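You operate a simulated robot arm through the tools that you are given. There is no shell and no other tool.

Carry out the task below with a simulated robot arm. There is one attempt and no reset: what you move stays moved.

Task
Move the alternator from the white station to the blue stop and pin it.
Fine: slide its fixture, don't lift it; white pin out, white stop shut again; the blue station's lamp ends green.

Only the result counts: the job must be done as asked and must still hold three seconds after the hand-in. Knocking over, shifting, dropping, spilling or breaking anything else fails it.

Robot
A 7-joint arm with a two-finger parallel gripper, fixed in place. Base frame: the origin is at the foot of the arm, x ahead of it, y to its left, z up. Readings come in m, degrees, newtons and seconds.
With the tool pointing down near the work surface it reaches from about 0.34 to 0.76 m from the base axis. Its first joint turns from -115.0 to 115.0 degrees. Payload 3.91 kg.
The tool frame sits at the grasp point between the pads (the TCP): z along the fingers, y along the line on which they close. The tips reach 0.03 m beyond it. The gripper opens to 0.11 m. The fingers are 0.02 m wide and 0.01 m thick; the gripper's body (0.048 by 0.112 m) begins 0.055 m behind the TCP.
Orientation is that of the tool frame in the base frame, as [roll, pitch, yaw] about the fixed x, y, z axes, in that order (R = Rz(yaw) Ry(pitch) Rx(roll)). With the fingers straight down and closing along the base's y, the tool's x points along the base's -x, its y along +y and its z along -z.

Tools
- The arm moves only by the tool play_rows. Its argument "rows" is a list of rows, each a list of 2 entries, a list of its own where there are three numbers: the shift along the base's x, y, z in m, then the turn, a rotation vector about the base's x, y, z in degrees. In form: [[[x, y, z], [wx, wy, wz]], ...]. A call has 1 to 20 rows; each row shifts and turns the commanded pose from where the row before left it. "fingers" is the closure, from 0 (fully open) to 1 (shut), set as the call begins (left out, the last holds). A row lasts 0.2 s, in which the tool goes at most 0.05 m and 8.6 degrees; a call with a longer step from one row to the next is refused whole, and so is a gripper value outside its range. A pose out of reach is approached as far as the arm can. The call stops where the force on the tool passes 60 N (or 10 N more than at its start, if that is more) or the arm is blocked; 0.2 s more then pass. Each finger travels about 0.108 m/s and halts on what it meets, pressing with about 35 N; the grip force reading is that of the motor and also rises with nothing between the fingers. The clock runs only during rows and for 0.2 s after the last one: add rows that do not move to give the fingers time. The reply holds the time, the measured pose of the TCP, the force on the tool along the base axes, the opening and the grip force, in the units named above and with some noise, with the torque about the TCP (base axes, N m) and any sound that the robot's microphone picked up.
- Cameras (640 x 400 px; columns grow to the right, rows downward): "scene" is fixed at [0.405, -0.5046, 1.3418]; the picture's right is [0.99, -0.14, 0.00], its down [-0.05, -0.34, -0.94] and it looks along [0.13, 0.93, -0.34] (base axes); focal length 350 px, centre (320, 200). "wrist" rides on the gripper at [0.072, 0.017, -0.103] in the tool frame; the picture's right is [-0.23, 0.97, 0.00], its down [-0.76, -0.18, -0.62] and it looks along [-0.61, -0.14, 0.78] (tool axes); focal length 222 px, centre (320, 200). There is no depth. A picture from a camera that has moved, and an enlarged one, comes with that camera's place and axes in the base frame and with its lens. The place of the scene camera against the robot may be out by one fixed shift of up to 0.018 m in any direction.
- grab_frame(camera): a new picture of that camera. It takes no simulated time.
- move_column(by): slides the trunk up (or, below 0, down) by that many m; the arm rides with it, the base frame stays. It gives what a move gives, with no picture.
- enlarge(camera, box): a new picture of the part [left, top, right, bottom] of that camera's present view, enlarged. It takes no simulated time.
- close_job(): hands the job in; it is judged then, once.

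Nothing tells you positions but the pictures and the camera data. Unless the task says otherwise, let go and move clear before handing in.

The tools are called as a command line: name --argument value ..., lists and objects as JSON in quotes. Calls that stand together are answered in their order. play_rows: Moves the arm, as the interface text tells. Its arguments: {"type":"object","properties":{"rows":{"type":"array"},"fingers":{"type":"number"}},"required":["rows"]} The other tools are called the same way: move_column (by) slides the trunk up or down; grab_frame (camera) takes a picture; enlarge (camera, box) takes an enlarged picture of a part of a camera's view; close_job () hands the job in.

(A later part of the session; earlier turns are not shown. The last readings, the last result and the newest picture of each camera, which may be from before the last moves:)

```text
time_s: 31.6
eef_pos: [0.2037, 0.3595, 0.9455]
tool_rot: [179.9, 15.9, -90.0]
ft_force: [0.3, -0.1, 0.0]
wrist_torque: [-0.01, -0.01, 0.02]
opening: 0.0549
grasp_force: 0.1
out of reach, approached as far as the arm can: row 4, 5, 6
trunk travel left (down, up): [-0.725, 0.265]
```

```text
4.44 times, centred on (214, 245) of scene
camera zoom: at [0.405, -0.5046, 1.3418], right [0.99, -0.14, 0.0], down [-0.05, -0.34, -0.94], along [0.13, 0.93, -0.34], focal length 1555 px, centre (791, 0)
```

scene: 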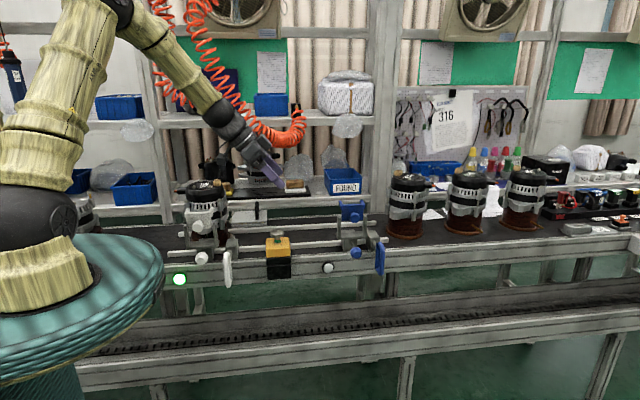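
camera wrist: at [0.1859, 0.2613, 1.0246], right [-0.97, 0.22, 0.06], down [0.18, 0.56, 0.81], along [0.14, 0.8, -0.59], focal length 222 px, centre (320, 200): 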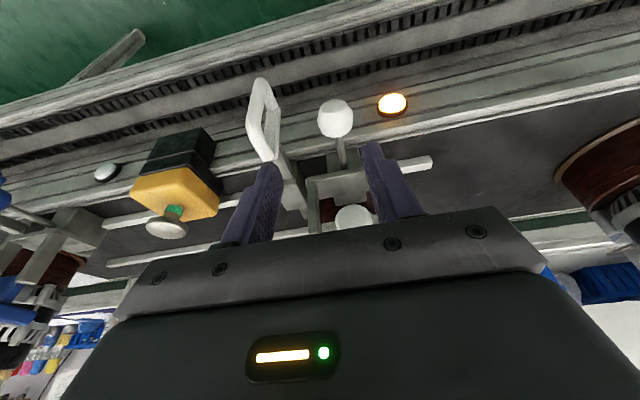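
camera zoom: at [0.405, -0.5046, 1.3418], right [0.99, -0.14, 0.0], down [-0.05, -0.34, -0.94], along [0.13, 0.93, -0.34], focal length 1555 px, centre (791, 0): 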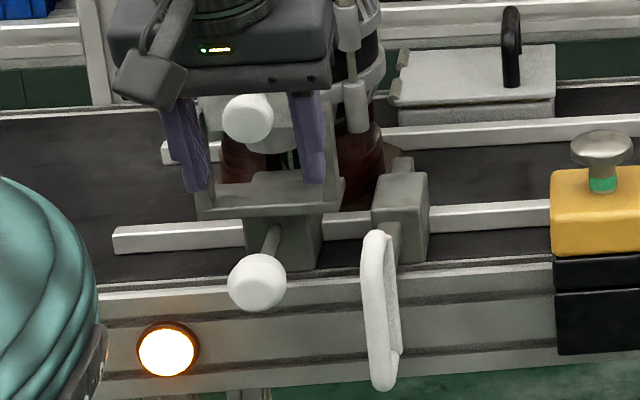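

The white pin stays out and the lamp is amber. A few retreat rows ran into the arm's inner reach, so I'll re-measure from here; next is the white stop's loop handle.

enlarge --camera "wrist" --box '[230, 60, 350, 180]'

enlarge --camera "scene" --box '[210, 235, 250, 290]'

play_rows --rows '[[[0, 0, 0], [0, 0, 0]]]'

```text
3.33 times, centred on (290, 120) of wrist
camera zoom: at [0.1859, 0.2613, 1.0246], right [-0.97, 0.22, 0.06], down [0.18, 0.56, 0.81], along [0.14, 0.8, -0.59], focal length 740 px, centre (420, 467)
```

zoom: 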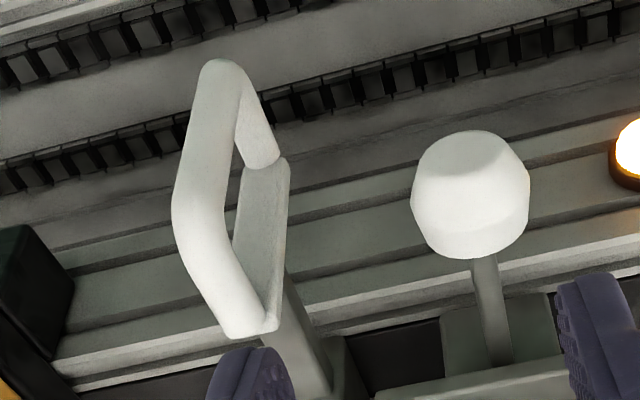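

```text
7.27 times, centred on (230, 262) of scene
camera zoom: at [0.405, -0.5046, 1.3418], right [0.99, -0.14, 0.0], down [-0.05, -0.34, -0.94], along [0.13, 0.93, -0.34], focal length 2545 px, centre (974, -254)
```

zoom: 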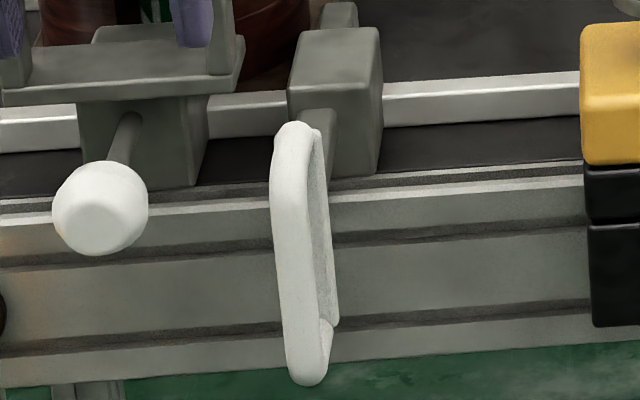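

```text
time_s: 32.0
eef_pos: [0.2037, 0.3595, 0.9451]
tool_rot: [-180.0, 16.0, -90.0]
ft_force: [0.3, -1.3, -0.2]
wrist_torque: [-0.01, -0.03, 0.01]
opening: 0.0552
grasp_force: 0.1
trunk travel left (down, up): [-0.725, 0.265]
```

The handle's front bar is at about x 0.2585, y 0.365, z 0.77 to 0.86. I'll move above it and check alignment before going down.

play_rows --rows '[[[0.0274, 0.003, 0], [0, 0, 0]], [[0.0274, 0.003, 0], [0, 0, 0]], [[0, 0, -0.02], [0, 0, 0]], [[0, 0, 0], [0, 0, 0]]]'

grab_frame --camera "wrist"

enlarge --camera "scene" --box '[170, 200, 290, 290]'

```text
time_s: 33.0
eef_pos: [0.2597, 0.3631, 0.925]
tool_rot: [-180.0, 16.0, -90.0]
ft_force: [-0.3, 1.1, 0.2]
wrist_torque: [0.02, 0.01, 0.0]
opening: 0.0551
grasp_force: 0.0
trunk travel left (down, up): [-0.725, 0.265]
```

```text
taken
camera wrist: at [0.2421, 0.266, 1.004], right [-0.97, 0.22, 0.06], down [0.18, 0.56, 0.81], along [0.14, 0.8, -0.58], focal length 222 px, centre (320, 200)
```

wrist: 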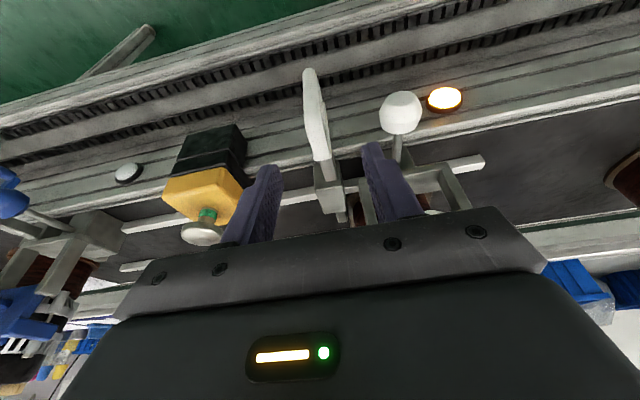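

```text
4.44 times, centred on (230, 245) of scene
camera zoom: at [0.405, -0.5046, 1.3418], right [0.99, -0.14, 0.0], down [-0.05, -0.34, -0.94], along [0.13, 0.93, -0.34], focal length 1555 px, centre (720, 0)
```

zoom: 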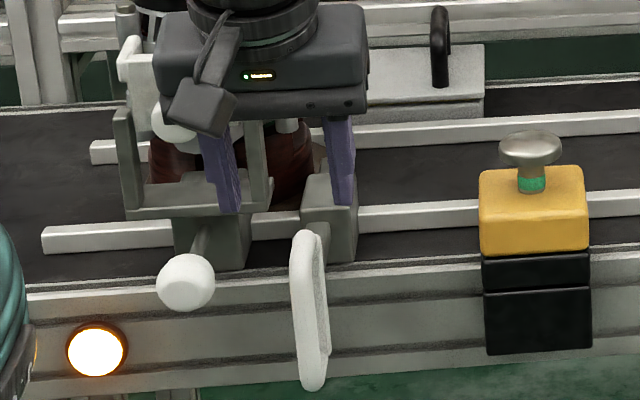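

The handle is centred between the fingers (x ≈ 0.261). Going straight down around its front bar.

play_rows --rows '[[[0.0012, 0, -0.025], [0, 0, 0]], [[0, 0, -0.025], [0, 0, 0]], [[0, 0, -0.025], [0, 0, 0]], [[0, 0, -0.025], [0, 0, 0]], [[0, 0, 0], [0, 0, 0]]]'

grab_frame --camera "wrist"

enlarge --camera "scene" --box '[170, 210, 290, 300]'

```text
time_s: 34.2
eef_pos: [0.2593, 0.3645, 0.8246]
tool_rot: [180.0, 16.0, -90.0]
ft_force: [-0.4, -0.7, 0.2]
wrist_torque: [-0.03, 0.03, 0.0]
opening: 0.0546
grasp_force: 0.0
trunk travel left (down, up): [-0.725, 0.265]
```

```text
taken
camera wrist: at [0.2419, 0.2669, 0.9036], right [-0.97, 0.22, 0.06], down [0.18, 0.56, 0.81], along [0.14, 0.8, -0.58], focal length 222 px, centre (320, 200)
```

wrist: 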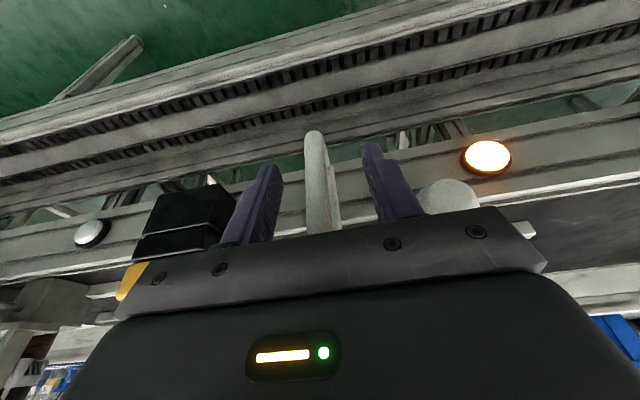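

```text
4.44 times, centred on (230, 255) of scene
camera zoom: at [0.405, -0.5046, 1.3418], right [0.99, -0.14, 0.0], down [-0.05, -0.34, -0.94], along [0.13, 0.93, -0.34], focal length 1555 px, centre (720, -44)
```

zoom: 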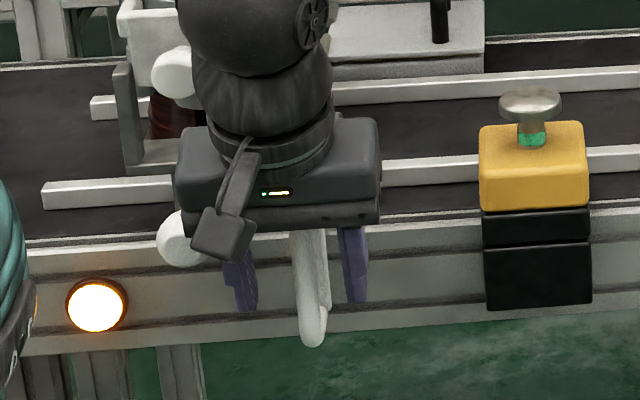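

The handle bar stands midway between the fingers. Closing on it.

play_rows --rows '[[[0, 0, 0], [0, 0, 0]], [[0, 0, 0], [0, 0, 0]], [[0, 0, 0], [0, 0, 0]], [[0, 0, 0], [0, 0, 0]]]' --fingers 1

```text
time_s: 35.2
eef_pos: [0.2629, 0.3644, 0.8248]
tool_rot: [179.9, 16.1, -90.2]
ft_force: [18.9, -0.9, 0.2]
wrist_torque: [-0.26, -0.15, -0.17]
opening: 0.0139
grasp_force: 44.9
trunk travel left (down, up): [-0.725, 0.265]
```

Gripped (14 mm). I'll relieve the sideways load and pull the stop out along -y in small steps.

play_rows --rows '[[[0.0025, 0, 0], [0, 0, 0]], [[0, -0.008, 0], [0, 0, 0]], [[0, -0.008, 0], [0, 0, 0]], [[0, -0.008, 0], [0, 0, 0]], [[0, -0.008, 0], [0, 0, 0]], [[0, -0.008, 0], [0, 0, 0]], [[0, 0, 0], [0, 0, 0]]]'

enlarge --camera "scene" --box '[170, 200, 290, 290]'

```text
time_s: 36.8
eef_pos: [0.2627, 0.3233, 0.8232]
tool_rot: [179.8, 15.7, -90.0]
ft_force: [4.3, -1.4, -23.2]
wrist_torque: [0.35, -0.47, 0.09]
opening: 0.0137
grasp_force: 45.0
trunk travel left (down, up): [-0.725, 0.265]
```

```text
4.44 times, centred on (230, 245) of scene
camera zoom: at [0.405, -0.5046, 1.3418], right [0.99, -0.14, 0.0], down [-0.05, -0.34, -0.94], along [0.13, 0.93, -0.34], focal length 1555 px, centre (720, 0)
```

zoom: 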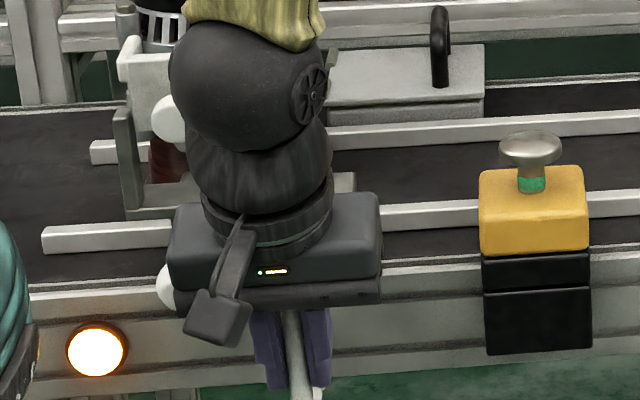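

41 mm so far with little pull force; a small vertical load has built up, so I'll ease that down and keep pulling.

play_rows --rows '[[[0, 0, -0.002], [0, 0, 0]], [[0, -0.006, 0], [0, 0, 0]], [[0, -0.006, 0], [0, 0, 0]], [[0, 0, 0], [0, 0, 0]]]'

grab_frame --camera "wrist"

```text
time_s: 37.8
eef_pos: [0.263, 0.3142, 0.8236]
tool_rot: [-179.9, 16.1, -89.8]
ft_force: [2.9, 10.1, -3.0]
wrist_torque: [0.15, 0.13, -0.1]
opening: 0.0138
grasp_force: 45.3
trunk travel left (down, up): [-0.725, 0.265]
```

```text
taken
camera wrist: at [0.2449, 0.2167, 0.9035], right [-0.97, 0.22, 0.06], down [0.18, 0.56, 0.81], along [0.14, 0.8, -0.58], focal length 222 px, centre (320, 200)
```

wrist: 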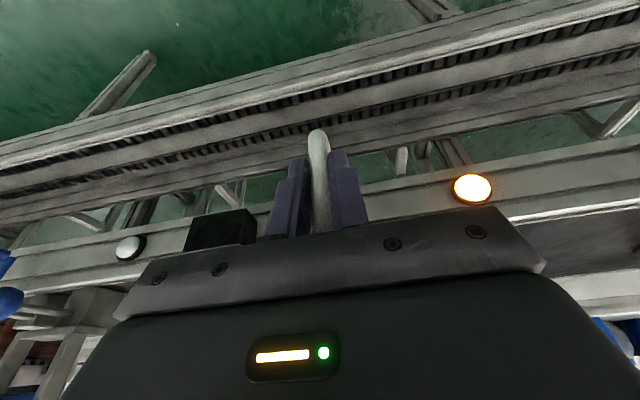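

The pull has reached 50 mm with resistance building. One more small pull to confirm the end stop.

play_rows --rows '[[[0, -0.003, 0], [0, 0, 0]], [[0, 0, 0], [0, 0, 0]]]'

enlarge --camera "scene" --box '[170, 190, 290, 290]'

```text
time_s: 38.4
eef_pos: [0.2616, 0.3149, 0.824]
tool_rot: [-179.8, 16.3, -89.9]
ft_force: [2.7, 30.1, 10.5]
wrist_torque: [-0.06, 0.48, 0.05]
opening: 0.0136
grasp_force: 44.7
trunk travel left (down, up): [-0.725, 0.265]
```

```text
4.00 times, centred on (230, 240) of scene
camera zoom: at [0.405, -0.5046, 1.3418], right [0.99, -0.14, 0.0], down [-0.05, -0.34, -0.94], along [0.13, 0.93, -0.34], focal length 1400 px, centre (680, 40)
```

zoom: 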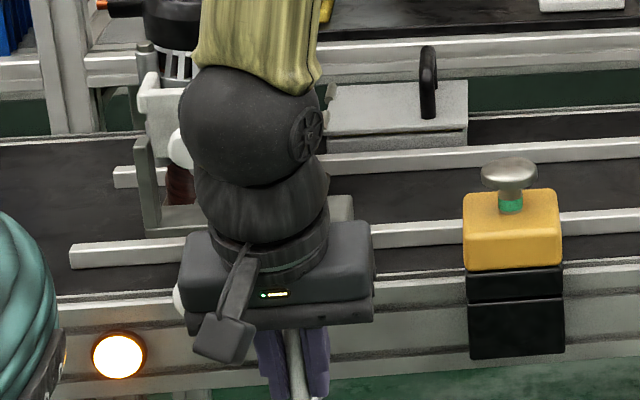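

The white stop is at its end, 50 mm out. I'll relax, release, lift clear, and look at the opened stop.

play_rows --rows '[[[0, 0.004, 0], [0, 0, 0]], [[0, 0, 0], [0, 0, 0]]]'

play_rows --rows '[[[0, 0, 0], [0, 0, 0]], [[0, 0, 0], [0, 0, 0]], [[0, 0, 0.025], [0, 0, 0]], [[0, 0, 0.03], [0, 0, 0]], [[0, 0, 0.04], [0, 0, 0]], [[0, 0, 0.04], [0, 0, 0]], [[0, 0, 0.04], [0, 0, 0]], [[0, 0, 0.04], [0, 0, 0]], [[0, 0, 0.04], [0, 0, 0]], [[0, 0, 0.04], [0, 0, 0]], [[0, 0, 0], [0, 0, 0]]]' --fingers 0.5

grab_frame --camera "wrist"

grab_frame --camera "scene"

```text
time_s: 39.0
eef_pos: [0.2627, 0.3152, 0.8251]
tool_rot: [-179.8, 16.1, -89.9]
ft_force: [0.6, 13.4, 33.6]
wrist_torque: [0.79, 0.32, -0.03]
opening: 0.0138
grasp_force: 45.2
trunk travel left (down, up): [-0.725, 0.265]
```

```text
time_s: 41.4
eef_pos: [0.2644, 0.3128, 1.1179]
tool_rot: [179.9, 15.9, -90.1]
ft_force: [-0.5, -0.3, 0.1]
wrist_torque: [-0.01, 0.01, 0.03]
opening: 0.055
grasp_force: 0.0
trunk travel left (down, up): [-0.725, 0.265]
```

```text
taken
camera wrist: at [0.247, 0.2147, 1.1977], right [-0.97, 0.22, 0.06], down [0.18, 0.56, 0.81], along [0.14, 0.8, -0.58], focal length 222 px, centre (320, 200)
```

wrist: 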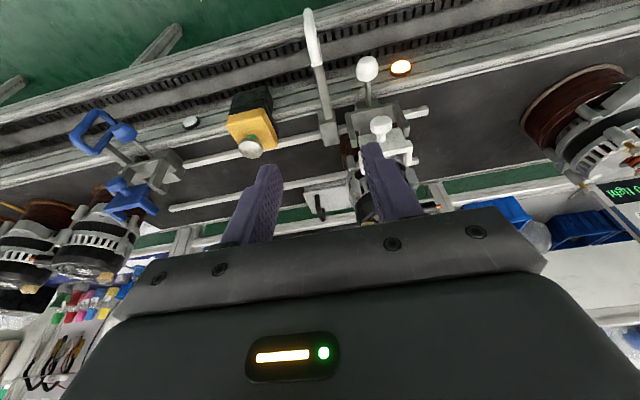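

```text
taken
```

scene: 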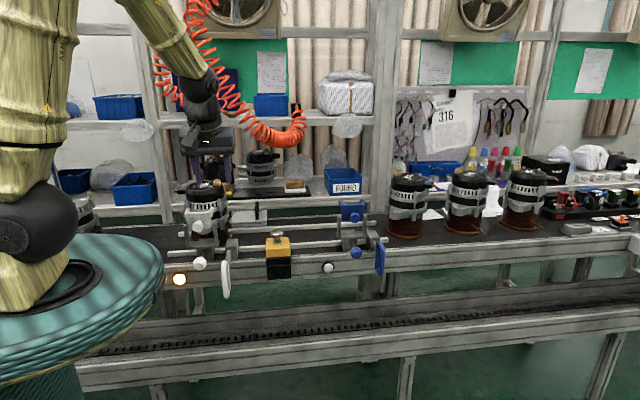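

The white stop is drawn out and stays. I'll check how far its bar has cleared the track and study the fixture for the push.

enlarge --camera "wrist" --box '[290, 60, 440, 200]'

enlarge --camera "scene" --box '[150, 175, 270, 265]'

```text
2.86 times, centred on (365, 130) of wrist
camera zoom: at [0.247, 0.2147, 1.1977], right [-0.97, 0.22, 0.06], down [0.18, 0.56, 0.81], along [0.14, 0.8, -0.58], focal length 635 px, centre (191, 400)
```

zoom: 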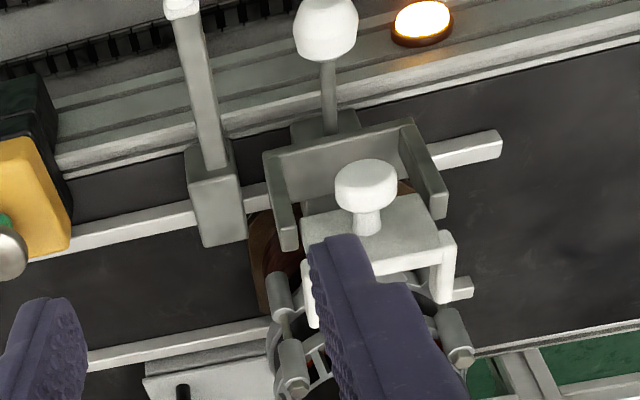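

```text
4.44 times, centred on (210, 220) of scene
camera zoom: at [0.405, -0.5046, 1.3418], right [0.99, -0.14, 0.0], down [-0.05, -0.34, -0.94], along [0.13, 0.93, -0.34], focal length 1555 px, centre (809, 111)
```

zoom: 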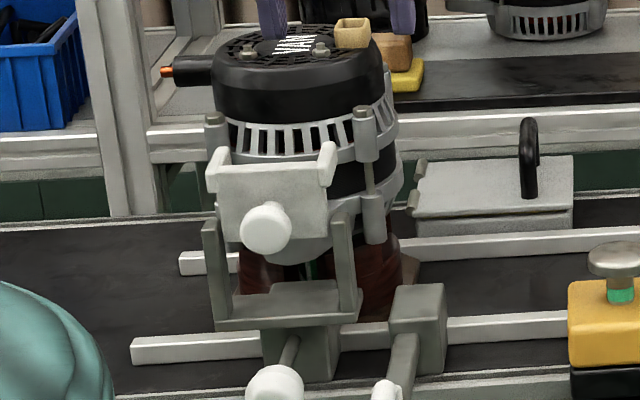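

The white stop bar is now drawn back into its block, clear of the track. I'll swing the hand around to the left of the alternator, fingers closing along y and leaning toward +x, to push the fixture from its left side.

play_rows --rows '[[[0, 0, 0.03], [-8, 0, 0]], [[0, 0, 0.03], [-8, 0, 0]], [[-0.02, 0.01, 0], [0, 0, -8.2]], [[-0.02, 0.01, 0], [0, 0, -8.2]], [[-0.02, 0.01, 0], [0, 0, -8.2]], [[-0.02, 0.01, 0], [0, 0, -8.2]], [[-0.02, 0.01, 0], [0, 0, -8.2]], [[-0.02, 0.01, 0], [0, 0, -8.2]], [[-0.02, 0.01, 0], [0, 0, -8.2]], [[-0.02, 0.01, 0], [0, 0, -8.2]], [[-0.02, 0.01, 0], [0, 0, -8.2]], [[-0.02, 0.01, 0], [0, 0, -8.2]], [[-0.02, 0.01, 0], [0, 0, -8.0]], [[0, 0.03, 0], [0, -8, 0]], [[0, 0.03, 0], [0, -8, 0]], [[0, 0.03, 0], [0, -8, 0]], [[0, 0.03, 0], [0, -8, 0]], [[0, 0, 0], [0, 0, 0]]]'

grab_frame --camera "wrist"

grab_frame --camera "scene"

```text
time_s: 45.2
eef_pos: [0.0422, 0.544, 1.1798]
tool_rot: [180.0, 32.1, 179.9]
ft_force: [0.0, -0.2, 0.8]
wrist_torque: [0.0, -0.03, 0.02]
opening: 0.0552
grasp_force: 0.0
trunk travel left (down, up): [-0.725, 0.265]
```

```text
taken
camera wrist: at [-0.0746, 0.5618, 1.2286], right [0.19, 0.97, 0.12], down [0.31, -0.18, 0.93], along [0.93, -0.14, -0.34], focal length 222 px, centre (320, 200)
```

wrist: 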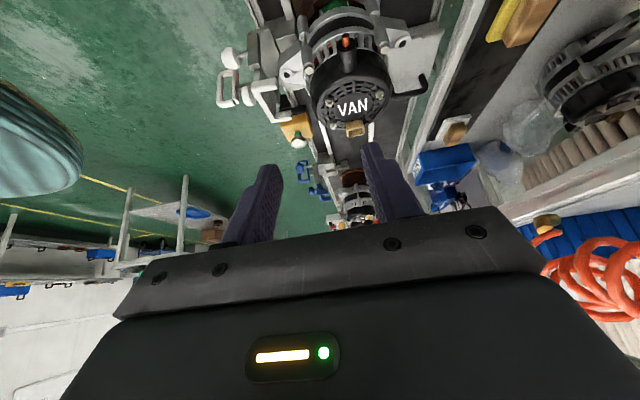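

```text
taken
```

scene: 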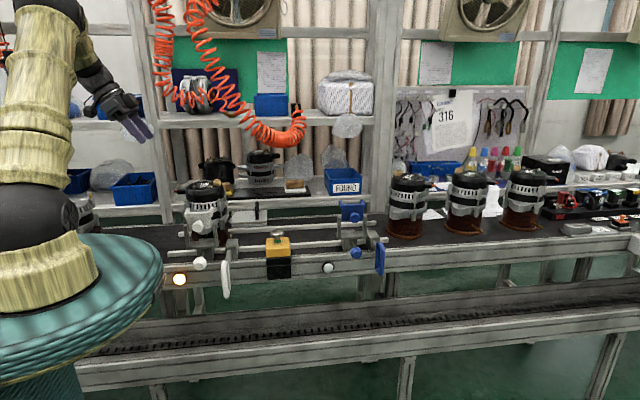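

The alternator and its fixture lie straight ahead. I'll go lower, staying left of it, to see the fixture's left side.

play_rows --rows '[[[0, 0.003, -0.04], [0, 0, 0]], [[0, 0.003, -0.04], [0, 0, 0]], [[0, 0.003, -0.04], [0, 0, 0]], [[0, 0, -0.04], [0, 0, 0]], [[0, 0, 0], [0, 0, 0]]]'

grab_frame --camera "wrist"

enlarge --camera "wrist" --box '[260, 0, 420, 160]'

enlarge --camera "scene" --box '[70, 120, 270, 270]'

```text
time_s: 46.4
eef_pos: [0.0408, 0.5534, 1.019]
tool_rot: [179.9, 31.9, 180.0]
ft_force: [0.8, 0.3, -0.3]
wrist_torque: [0.03, -0.01, 0.01]
opening: 0.0549
grasp_force: 0.1
trunk travel left (down, up): [-0.725, 0.265]
```

```text
taken
camera wrist: at [-0.0761, 0.5701, 1.0673], right [0.19, 0.97, 0.12], down [0.32, -0.18, 0.93], along [0.93, -0.14, -0.34], focal length 222 px, centre (320, 200)
```

wrist: 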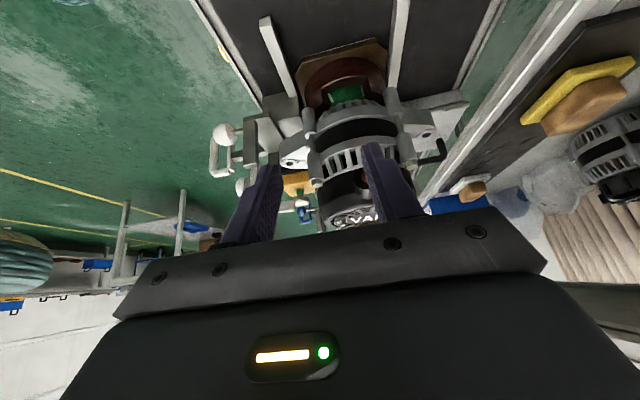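

```text
2.50 times, centred on (340, 80) of wrist
camera zoom: at [-0.0761, 0.5701, 1.0673], right [0.19, 0.97, 0.12], down [0.32, -0.18, 0.93], along [0.93, -0.14, -0.34], focal length 555 px, centre (270, 500)
```

zoom: 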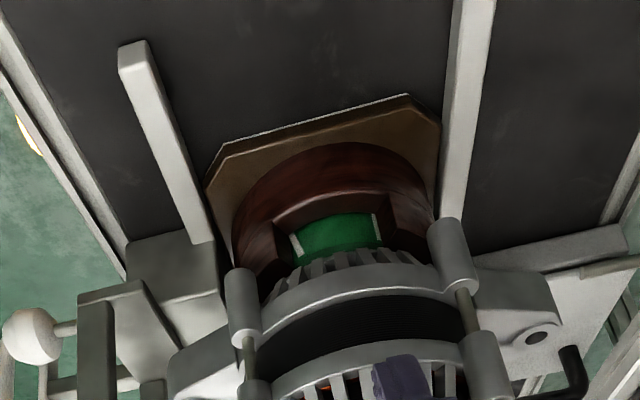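

```text
2.67 times, centred on (170, 195) of scene
camera zoom: at [0.405, -0.5046, 1.3418], right [0.99, -0.14, 0.0], down [-0.05, -0.34, -0.94], along [0.13, 0.93, -0.34], focal length 933 px, centre (720, 213)
```

zoom: 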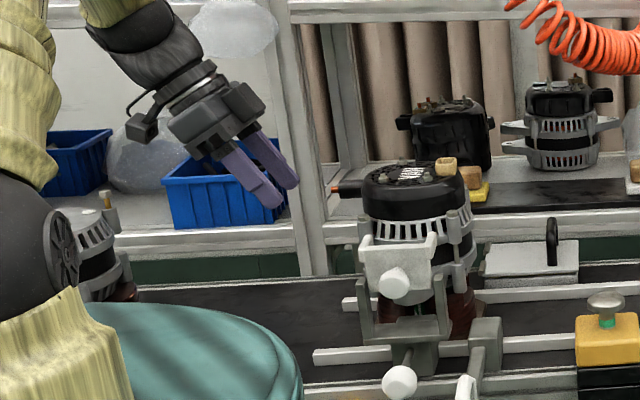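

The fixture is an eight-sided wooden plate with a collar, centred near (0.19, 0.586), sliding between rails at y 0.51 and 0.66. I'll lean the fingers to 38°, centre on y = 0.586, and descend left of it with the fingers straddling the terminal.

play_rows --rows '[[[0.012, 0.016, 0], [0, -6, 0]], [[0.012, 0.016, 0], [0, 0, 0]], [[0, 0, -0.035], [0, 0, 0]], [[0, 0, -0.035], [0, 0, 0]], [[0, 0, 0], [0, 0, 0]]]'

grab_frame --camera "wrist"

enlarge --camera "scene" --box '[70, 140, 270, 270]'

```text
time_s: 47.6
eef_pos: [0.0784, 0.5878, 0.9543]
tool_rot: [179.2, 37.8, 178.5]
ft_force: [0.1, -0.6, -0.3]
wrist_torque: [0.03, -0.02, 0.0]
opening: 0.0548
grasp_force: 0.0
trunk travel left (down, up): [-0.725, 0.265]
```

```text
taken
camera wrist: at [-0.0426, 0.6062, 0.9918], right [0.2, 0.97, 0.15], down [0.22, -0.19, 0.96], along [0.96, -0.16, -0.25], focal length 222 px, centre (320, 200)
```

wrist: 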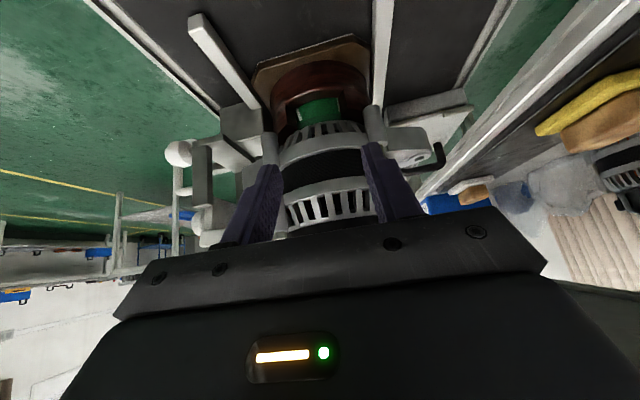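

```text
3.08 times, centred on (170, 205) of scene
camera zoom: at [0.405, -0.5046, 1.3418], right [0.99, -0.14, 0.0], down [-0.05, -0.34, -0.94], along [0.13, 0.93, -0.34], focal length 1077 px, centre (782, 185)
```

zoom: 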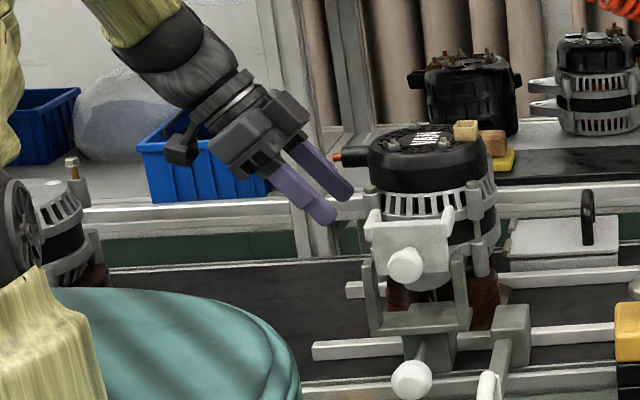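

The measured pose is about 1 cm off my command and slightly twisted. I'll let it settle a moment and re-read.

play_rows --rows '[[[0, 0, 0], [0, 0, 0]], [[0, 0, 0], [0, 0, 0]], [[0, 0, 0], [0, 0, 0]]]'

```text
time_s: 48.4
eef_pos: [0.0786, 0.5873, 0.9528]
tool_rot: [179.4, 37.8, 178.6]
ft_force: [-0.2, -0.4, -0.4]
wrist_torque: [-0.01, -0.02, 0.0]
opening: 0.0551
grasp_force: 0.0
trunk travel left (down, up): [-0.725, 0.265]
```

It holds about 1 cm to the right of the command, with no contact forces; clearances still suffice. I'll descend in small steps and watch.

play_rows --rows '[[[0, 0, -0.02], [0, 0, 0]], [[0, 0, -0.02], [0, 0, 0]], [[0, 0, -0.02], [0, 0, 0]], [[0, 0, 0], [0, 0, 0]]]'

enlarge --camera "scene" --box '[70, 140, 270, 270]'

grab_frame --camera "wrist"

```text
time_s: 49.3
eef_pos: [0.0983, 0.5963, 0.9162]
tool_rot: [176.4, 37.6, 174.7]
ft_force: [-14.0, 0.1, 33.2]
wrist_torque: [-0.09, -1.09, -0.17]
opening: 0.0554
grasp_force: 0.0
trunk travel left (down, up): [-0.725, 0.265]
stopped in row 4: the force on the tool passed its limit at 64 N (the readings are from after the stop); the commanded pose is now the measured one
```

```text
3.08 times, centred on (170, 205) of scene
camera zoom: at [0.405, -0.5046, 1.3418], right [0.99, -0.14, 0.0], down [-0.05, -0.34, -0.94], along [0.13, 0.93, -0.34], focal length 1077 px, centre (782, 185)
```

zoom: 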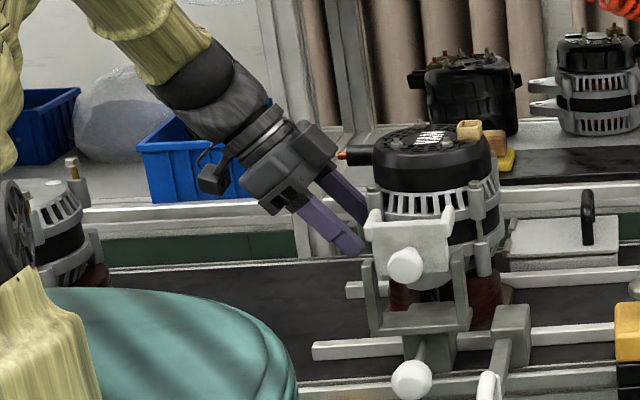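

```text
taken
camera wrist: at [-0.0216, 0.6176, 0.9547], right [0.23, 0.95, 0.19], down [0.21, -0.24, 0.95], along [0.95, -0.18, -0.26], focal length 222 px, centre (320, 200)
```

wrist: 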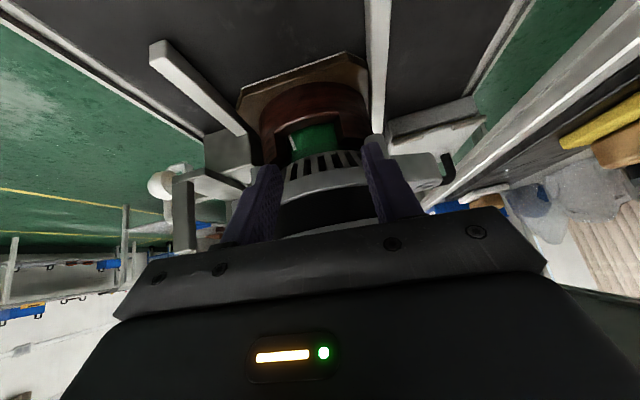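

The arm drifted right here and the hand pressed on the alternator's terminal; the fixture slid a few millimetres to the right, which is the way it has to go. I'll lift off at once and check.

play_rows --rows '[[[-0.005, 0, 0.02], [0, 0, 0]], [[-0.01, 0, 0.03], [0, 0, 0]], [[-0.01, 0, 0.03], [0, 0, 0]], [[-0.01, 0, 0.03], [0, 0, 0]], [[0, 0, 0], [0, 0, 0]]]'

grab_frame --camera "wrist"

enlarge --camera "scene" --box '[70, 140, 270, 270]'

```text
time_s: 50.7
eef_pos: [0.1147, 0.5916, 1.0124]
tool_rot: [178.0, 38.0, 170.8]
ft_force: [0.3, 0.1, 0.2]
wrist_torque: [-0.02, 0.03, 0.01]
opening: 0.0549
grasp_force: 0.1
trunk travel left (down, up): [-0.725, 0.265]
stopped in row 5: the arm was blocked; the commanded pose is now the measured one
```

```text
taken
camera wrist: at [-0.003, 0.6246, 1.0496], right [0.31, 0.94, 0.17], down [0.18, -0.23, 0.95], along [0.93, -0.27, -0.25], focal length 222 px, centre (320, 200)
```

wrist: 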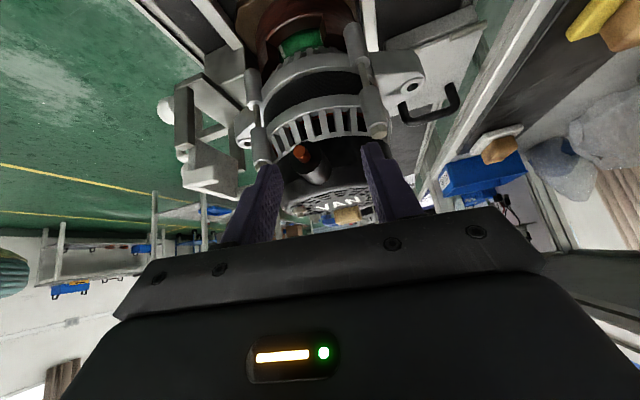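

```text
3.08 times, centred on (170, 205) of scene
camera zoom: at [0.405, -0.5046, 1.3418], right [0.99, -0.14, 0.0], down [-0.05, -0.34, -0.94], along [0.13, 0.93, -0.34], focal length 1077 px, centre (782, 185)
```

zoom: 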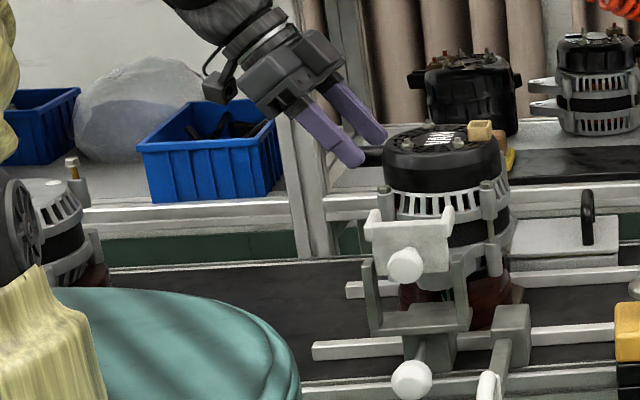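

The arm reports being blocked while lifting, and the fixture is now about 14 mm to the right. I'll look at the whole scene to see what limits the arm before moving again.

grab_frame --camera "scene"

enlarge --camera "scene" --box '[0, 0, 200, 200]'

enlarge --camera "wrist" --box '[220, 60, 420, 240]'

```text
taken
```

scene: 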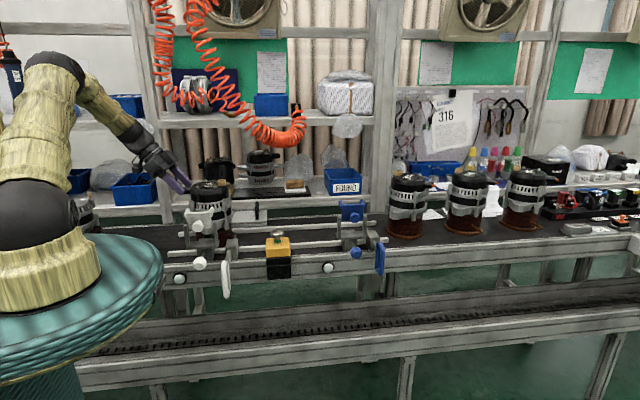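

```text
2.00 times, centred on (100, 100) of scene
camera zoom: at [0.405, -0.5046, 1.3418], right [0.99, -0.14, 0.0], down [-0.05, -0.34, -0.94], along [0.13, 0.93, -0.34], focal length 700 px, centre (760, 400)
```

zoom: 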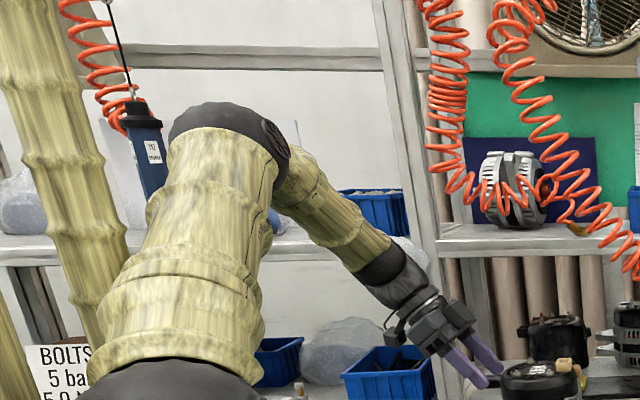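

```text
2.22 times, centred on (320, 150) of wrist
camera zoom: at [-0.003, 0.6246, 1.0496], right [0.31, 0.94, 0.17], down [0.18, -0.23, 0.95], along [0.93, -0.27, -0.25], focal length 494 px, centre (320, 311)
```

zoom: 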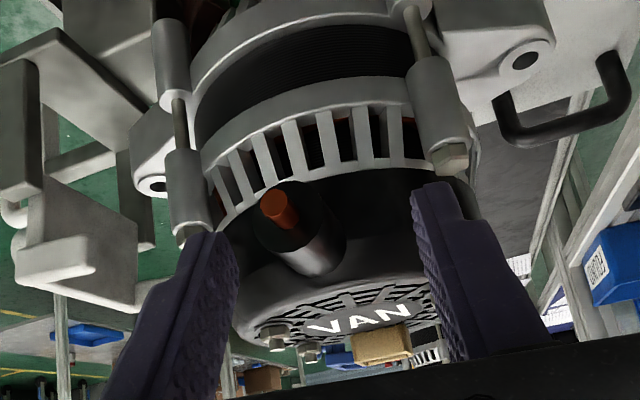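

The white lamp has gone off, meaning the fixture has left its seat; the terminal sits between the two fingers without contact. The blue-grey arm seems to be at a wrist limit with this sideways lean, so I'll lift while reducing the lean.

play_rows --rows '[[[0, 0, 0.03], [0, 4, 0]], [[0, 0, 0.03], [0, 6, 0]], [[-0.005, 0, 0.03], [0, 8, 0]], [[0, 0, 0], [0, 0, 0]]]'

grab_frame --camera "scene"

```text
time_s: 51.7
eef_pos: [0.1081, 0.593, 1.1028]
tool_rot: [-179.1, 20.2, 172.4]
ft_force: [0.4, 1.0, 0.2]
wrist_torque: [-0.01, -0.03, -0.02]
opening: 0.055
grasp_force: 0.0
trunk travel left (down, up): [-0.725, 0.265]
```

```text
taken
```

scene: 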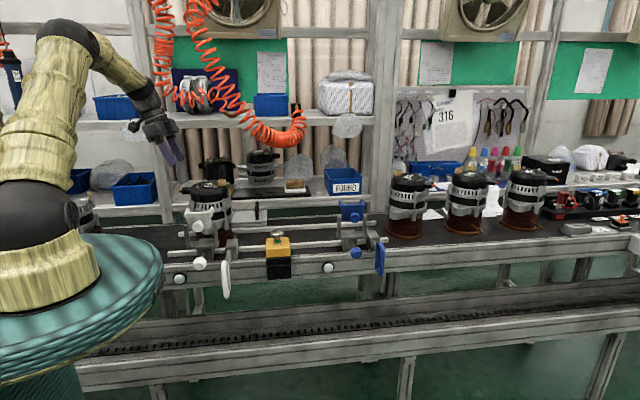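

Tracking is good again. I'll turn the hand 38° so the lean is diagonal (a more natural wrist pose that also keeps well clear of the terminal), step back from the alternator, close the fingers and check how it tracks up here.

play_rows --rows '[[[-0.012, -0.012, 0.01], [0, 0, 8]], [[-0.012, -0.012, 0.01], [0, 0, 8]], [[-0.012, -0.012, 0], [0, 0, 8]], [[-0.012, -0.012, 0], [0, 0, 8]], [[-0.01, -0.01, 0], [0, 0, 5.6]], [[0, 0, 0], [3, -5.2, 0]], [[0, 0, 0], [3, -5.2, 0]], [[0, 0, 0], [3, -5.2, 0]], [[0, 0, 0], [0, 0, 0]]]' --fingers 1

grab_frame --camera "wrist"

grab_frame --camera "scene"

```text
time_s: 53.9
eef_pos: [0.1078, 0.5309, 1.1255]
tool_rot: [-179.2, 38.2, -156.2]
ft_force: [0.5, 0.1, 0.7]
wrist_torque: [0.0, -0.01, 0.0]
opening: 0.0
grasp_force: 35.2
trunk travel left (down, up): [-0.725, 0.265]
stopped in row 9: the arm was blocked; the commanded pose is now the measured one
```

```text
taken
camera wrist: at [-0.011, 0.4999, 1.1607], right [-0.22, 0.97, 0.13], down [0.26, -0.07, 0.96], along [0.94, 0.25, -0.24], focal length 222 px, centre (320, 200)
```

wrist: 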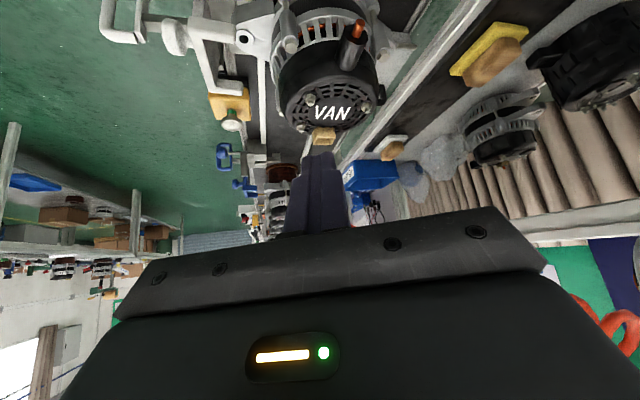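

```text
taken
```

scene: 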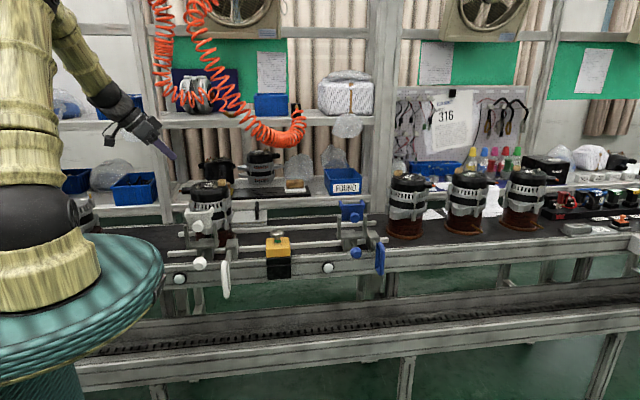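

The arm again can't go further left with this lean at this trunk height. It tracked better when the work was higher relative to the shoulder, so lowering the trunk should help. First I'll raise the hand and move it away from the alternator.

play_rows --rows '[[[0, -0.02, 0.03], [-2.4, 5.2, 0]], [[0, -0.02, 0.03], [-2.4, 5.2, 0]], [[0, -0.02, 0.03], [-2.4, 5.2, 0]], [[0, -0.02, 0.03], [0, 0, 0]], [[0, 0, 0], [0, 0, 0]]]'

```text
time_s: 55.1
eef_pos: [0.1071, 0.4523, 1.245]
tool_rot: [-179.1, 21.0, -155.8]
ft_force: [0.7, -0.4, 0.8]
wrist_torque: [-0.02, 0.04, 0.01]
opening: 0.0
grasp_force: 35.6
trunk travel left (down, up): [-0.725, 0.265]
```

Tracking is good here. Lowering the trunk in two steps.

move_column --by -0.1

grab_frame --camera "scene"

```text
time_s: 56.4
eef_pos: [0.1065, 0.4531, 1.1449]
tool_rot: [-179.1, 21.2, -155.9]
ft_force: [0.0, -0.2, -0.1]
wrist_torque: [-0.02, 0.02, 0.04]
opening: 0.0
grasp_force: 35.2
trunk travel left (down, up): [-0.625, 0.365]
```

```text
taken
```

scene: 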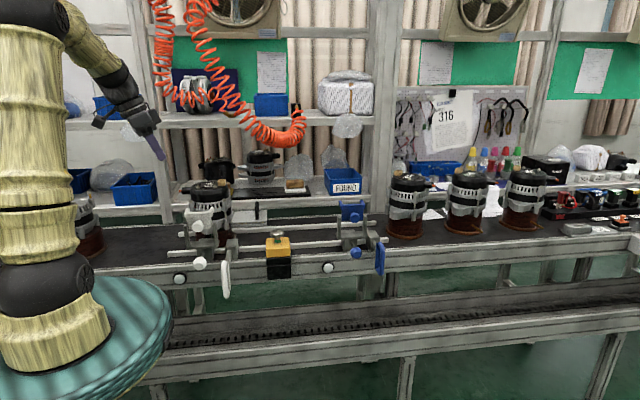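

The trunk moves freely. One more step down.

move_column --by -0.1

grab_frame --camera "scene"

```text
time_s: 57.7
eef_pos: [0.1072, 0.4525, 1.0446]
tool_rot: [-179.2, 21.2, -155.9]
ft_force: [-0.2, 0.0, -0.1]
wrist_torque: [-0.01, 0.03, 0.02]
opening: 0.0
grasp_force: 35.1
trunk travel left (down, up): [-0.525, 0.465]
```

```text
taken
```

scene: 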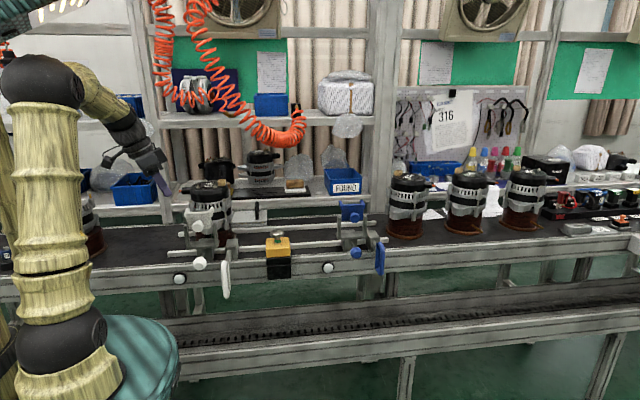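

The trunk is 0.2 m lower now. I'll test the diagonal lean again near the left of the alternator, still above it.

play_rows --rows '[[[-0.01, 0.02, 0], [2.4, -5.2, 0]], [[-0.01, 0.02, 0], [2.4, -5.2, 0]], [[-0.01, 0.02, 0], [2.4, -5.2, 0]], [[-0.01, 0.02, 0], [0, 0, 0]], [[0, 0, 0], [0, 0, 0]]]'

enlarge --camera "scene" --box '[0, 100, 240, 290]'

```text
time_s: 58.9
eef_pos: [0.067, 0.5314, 1.0441]
tool_rot: [-179.4, 38.4, -156.0]
ft_force: [0.2, 1.1, -0.4]
wrist_torque: [0.02, -0.01, 0.01]
opening: 0.0001
grasp_force: 35.1
trunk travel left (down, up): [-0.525, 0.465]
```

```text
2.11 times, centred on (120, 195) of scene
camera zoom: at [0.405, -0.5046, 1.3418], right [0.99, -0.14, 0.0], down [-0.05, -0.34, -0.94], along [0.13, 0.93, -0.34], focal length 737 px, centre (741, 210)
```

zoom: 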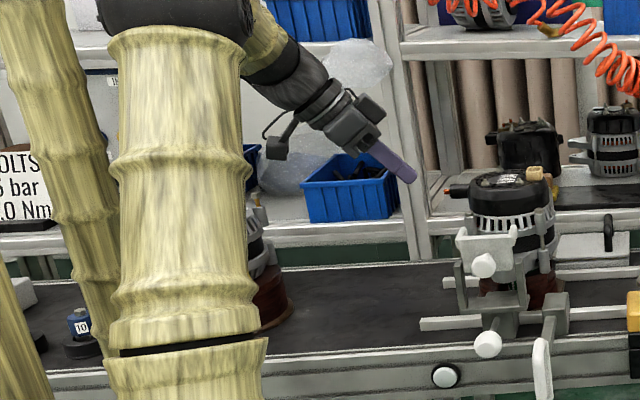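

With the trunk lower the arm tracks exactly. I'll reduce the diagonal to about 8°, centre on y ≈ 0.582, and descend part way, checking as I go.

play_rows --rows '[[[-0.003, 0.02, 0], [0, 0, -8]], [[-0.003, 0.02, 0], [0, 0, -8]], [[0, 0.0106, 0], [0, 0, 0]], [[0, 0, -0.03], [0, 0, 0]], [[0, 0, -0.03], [0, 0, 0]], [[0, 0, 0], [0, 0, 0]]]'

grab_frame --camera "wrist"

enlarge --camera "scene" --box '[80, 140, 260, 280]'

```text
time_s: 60.3
eef_pos: [0.061, 0.5833, 0.9859]
tool_rot: [-179.3, 38.4, -172.1]
ft_force: [-0.3, -0.5, 0.6]
wrist_torque: [-0.02, -0.01, 0.02]
opening: 0.0001
grasp_force: 35.2
trunk travel left (down, up): [-0.525, 0.465]
```

```text
taken
camera wrist: at [-0.0617, 0.5853, 1.0215], right [0.05, 0.99, 0.13], down [0.23, -0.14, 0.96], along [0.97, -0.02, -0.24], focal length 222 px, centre (320, 200)
```

wrist: 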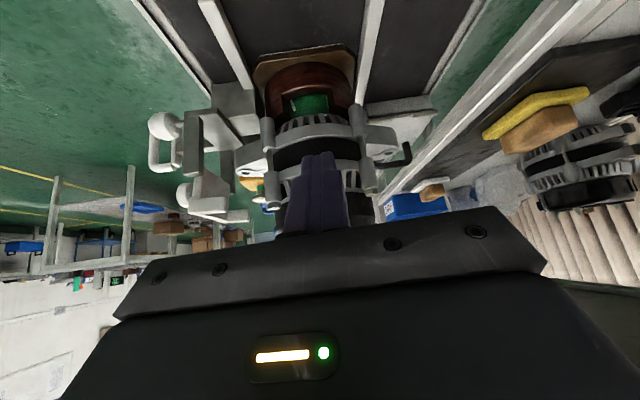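

```text
2.86 times, centred on (170, 210) of scene
camera zoom: at [0.405, -0.5046, 1.3418], right [0.99, -0.14, 0.0], down [-0.05, -0.34, -0.94], along [0.13, 0.93, -0.34], focal length 1000 px, centre (749, 171)
```

zoom: 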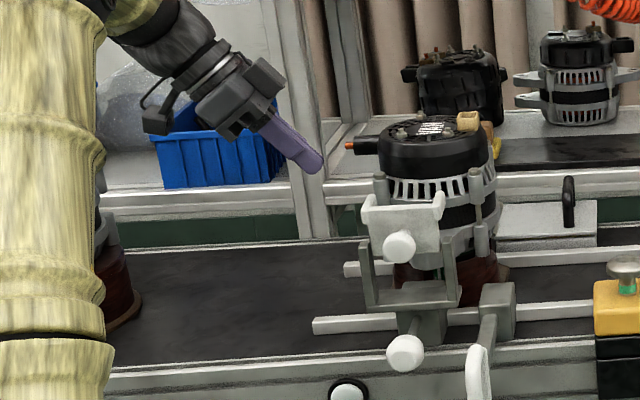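

Tracking is exact. I'll enlarge to re-measure where the fixture's collar is now.

enlarge --camera "wrist" --box '[240, 20, 400, 160]'

```text
2.86 times, centred on (320, 90) of wrist
camera zoom: at [-0.0617, 0.5853, 1.0215], right [0.05, 0.99, 0.13], down [0.23, -0.14, 0.96], along [0.97, -0.02, -0.24], focal length 635 px, centre (320, 514)
```

zoom: 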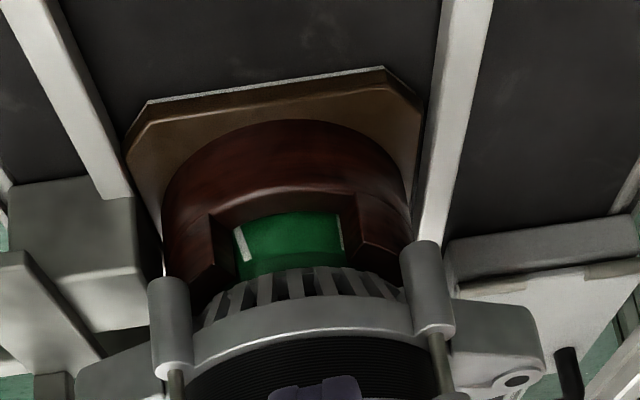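

The fixture's collar starts at x ≈ 0.151, centred on y ≈ 0.584, with wall from z 0.806 to 0.84. I'll descend to push height, still 6 cm left of it.

play_rows --rows '[[[0, 0, -0.025], [0, 0, 0]], [[0, 0, -0.025], [0, 0, 0]], [[0, 0, -0.025], [0, 0, 0]], [[0, 0, -0.025], [0, 0, 0]], [[0, 0, -0.02], [0, 0, 0]], [[0, 0, -0.02], [0, 0, 0]], [[0, 0, 0], [0, 0, 0]]]'

grab_frame --camera "wrist"

enlarge --camera "scene" --box '[80, 140, 260, 280]'

```text
time_s: 61.9
eef_pos: [0.0721, 0.584, 0.8505]
tool_rot: [179.8, 38.0, -173.4]
ft_force: [-0.7, -0.2, 0.4]
wrist_torque: [0.0, -0.01, 0.01]
opening: 0.0002
grasp_force: 34.5
trunk travel left (down, up): [-0.525, 0.465]
```

```text
taken
camera wrist: at [-0.0514, 0.5876, 0.8875], right [0.07, 0.99, 0.14], down [0.23, -0.15, 0.96], along [0.97, -0.03, -0.24], focal length 222 px, centre (320, 200)
```

wrist: 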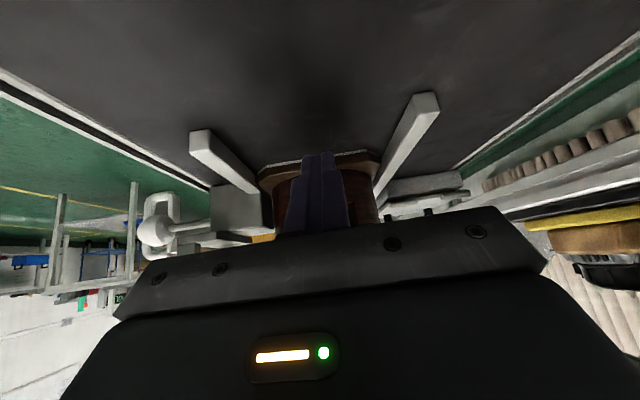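

```text
2.86 times, centred on (170, 210) of scene
camera zoom: at [0.405, -0.5046, 1.3418], right [0.99, -0.14, 0.0], down [-0.05, -0.34, -0.94], along [0.13, 0.93, -0.34], focal length 1000 px, centre (749, 171)
```

zoom: 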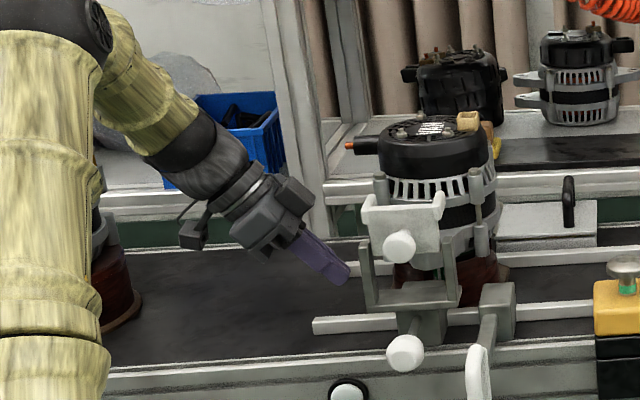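

The fingertips face the collar with no contact and a few centimetres to go. I'll start pushing +x gently and read the force.

play_rows --rows '[[[0.015, 0, 0], [0, 0, 0]], [[0.015, 0, 0], [0, 0, 0]], [[0.012, 0, 0], [0, 0, 0]], [[0.012, 0, 0], [0, 0, 0]], [[0.012, 0, 0], [0, 0, 0]], [[0.012, 0, 0], [0, 0, 0]], [[0.012, 0, 0], [0, 0, 0]], [[0, 0, 0], [0, 0, 0]]]'

enlarge --camera "scene" --box '[100, 150, 280, 290]'

grab_frame --camera "wrist"

```text
time_s: 63.7
eef_pos: [0.1487, 0.5834, 0.8462]
tool_rot: [-179.5, 38.3, -172.0]
ft_force: [-13.6, 0.1, 4.7]
wrist_torque: [0.0, 0.08, -0.01]
opening: 0.0
grasp_force: 35.3
trunk travel left (down, up): [-0.525, 0.465]
```

```text
2.86 times, centred on (190, 220) of scene
camera zoom: at [0.405, -0.5046, 1.3418], right [0.99, -0.14, 0.0], down [-0.05, -0.34, -0.94], along [0.13, 0.93, -0.34], focal length 1000 px, centre (691, 143)
```

zoom: 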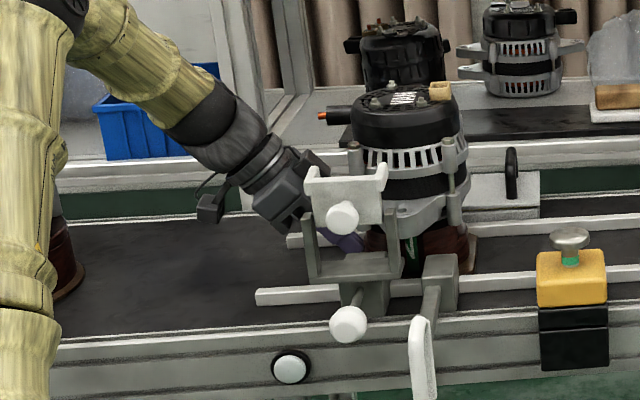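

```text
taken
camera wrist: at [0.0262, 0.5849, 0.8817], right [0.05, 0.99, 0.13], down [0.23, -0.14, 0.96], along [0.97, -0.01, -0.24], focal length 222 px, centre (320, 200)
```

wrist: 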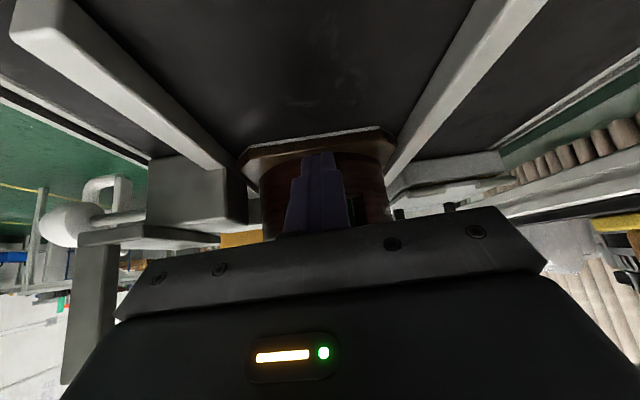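

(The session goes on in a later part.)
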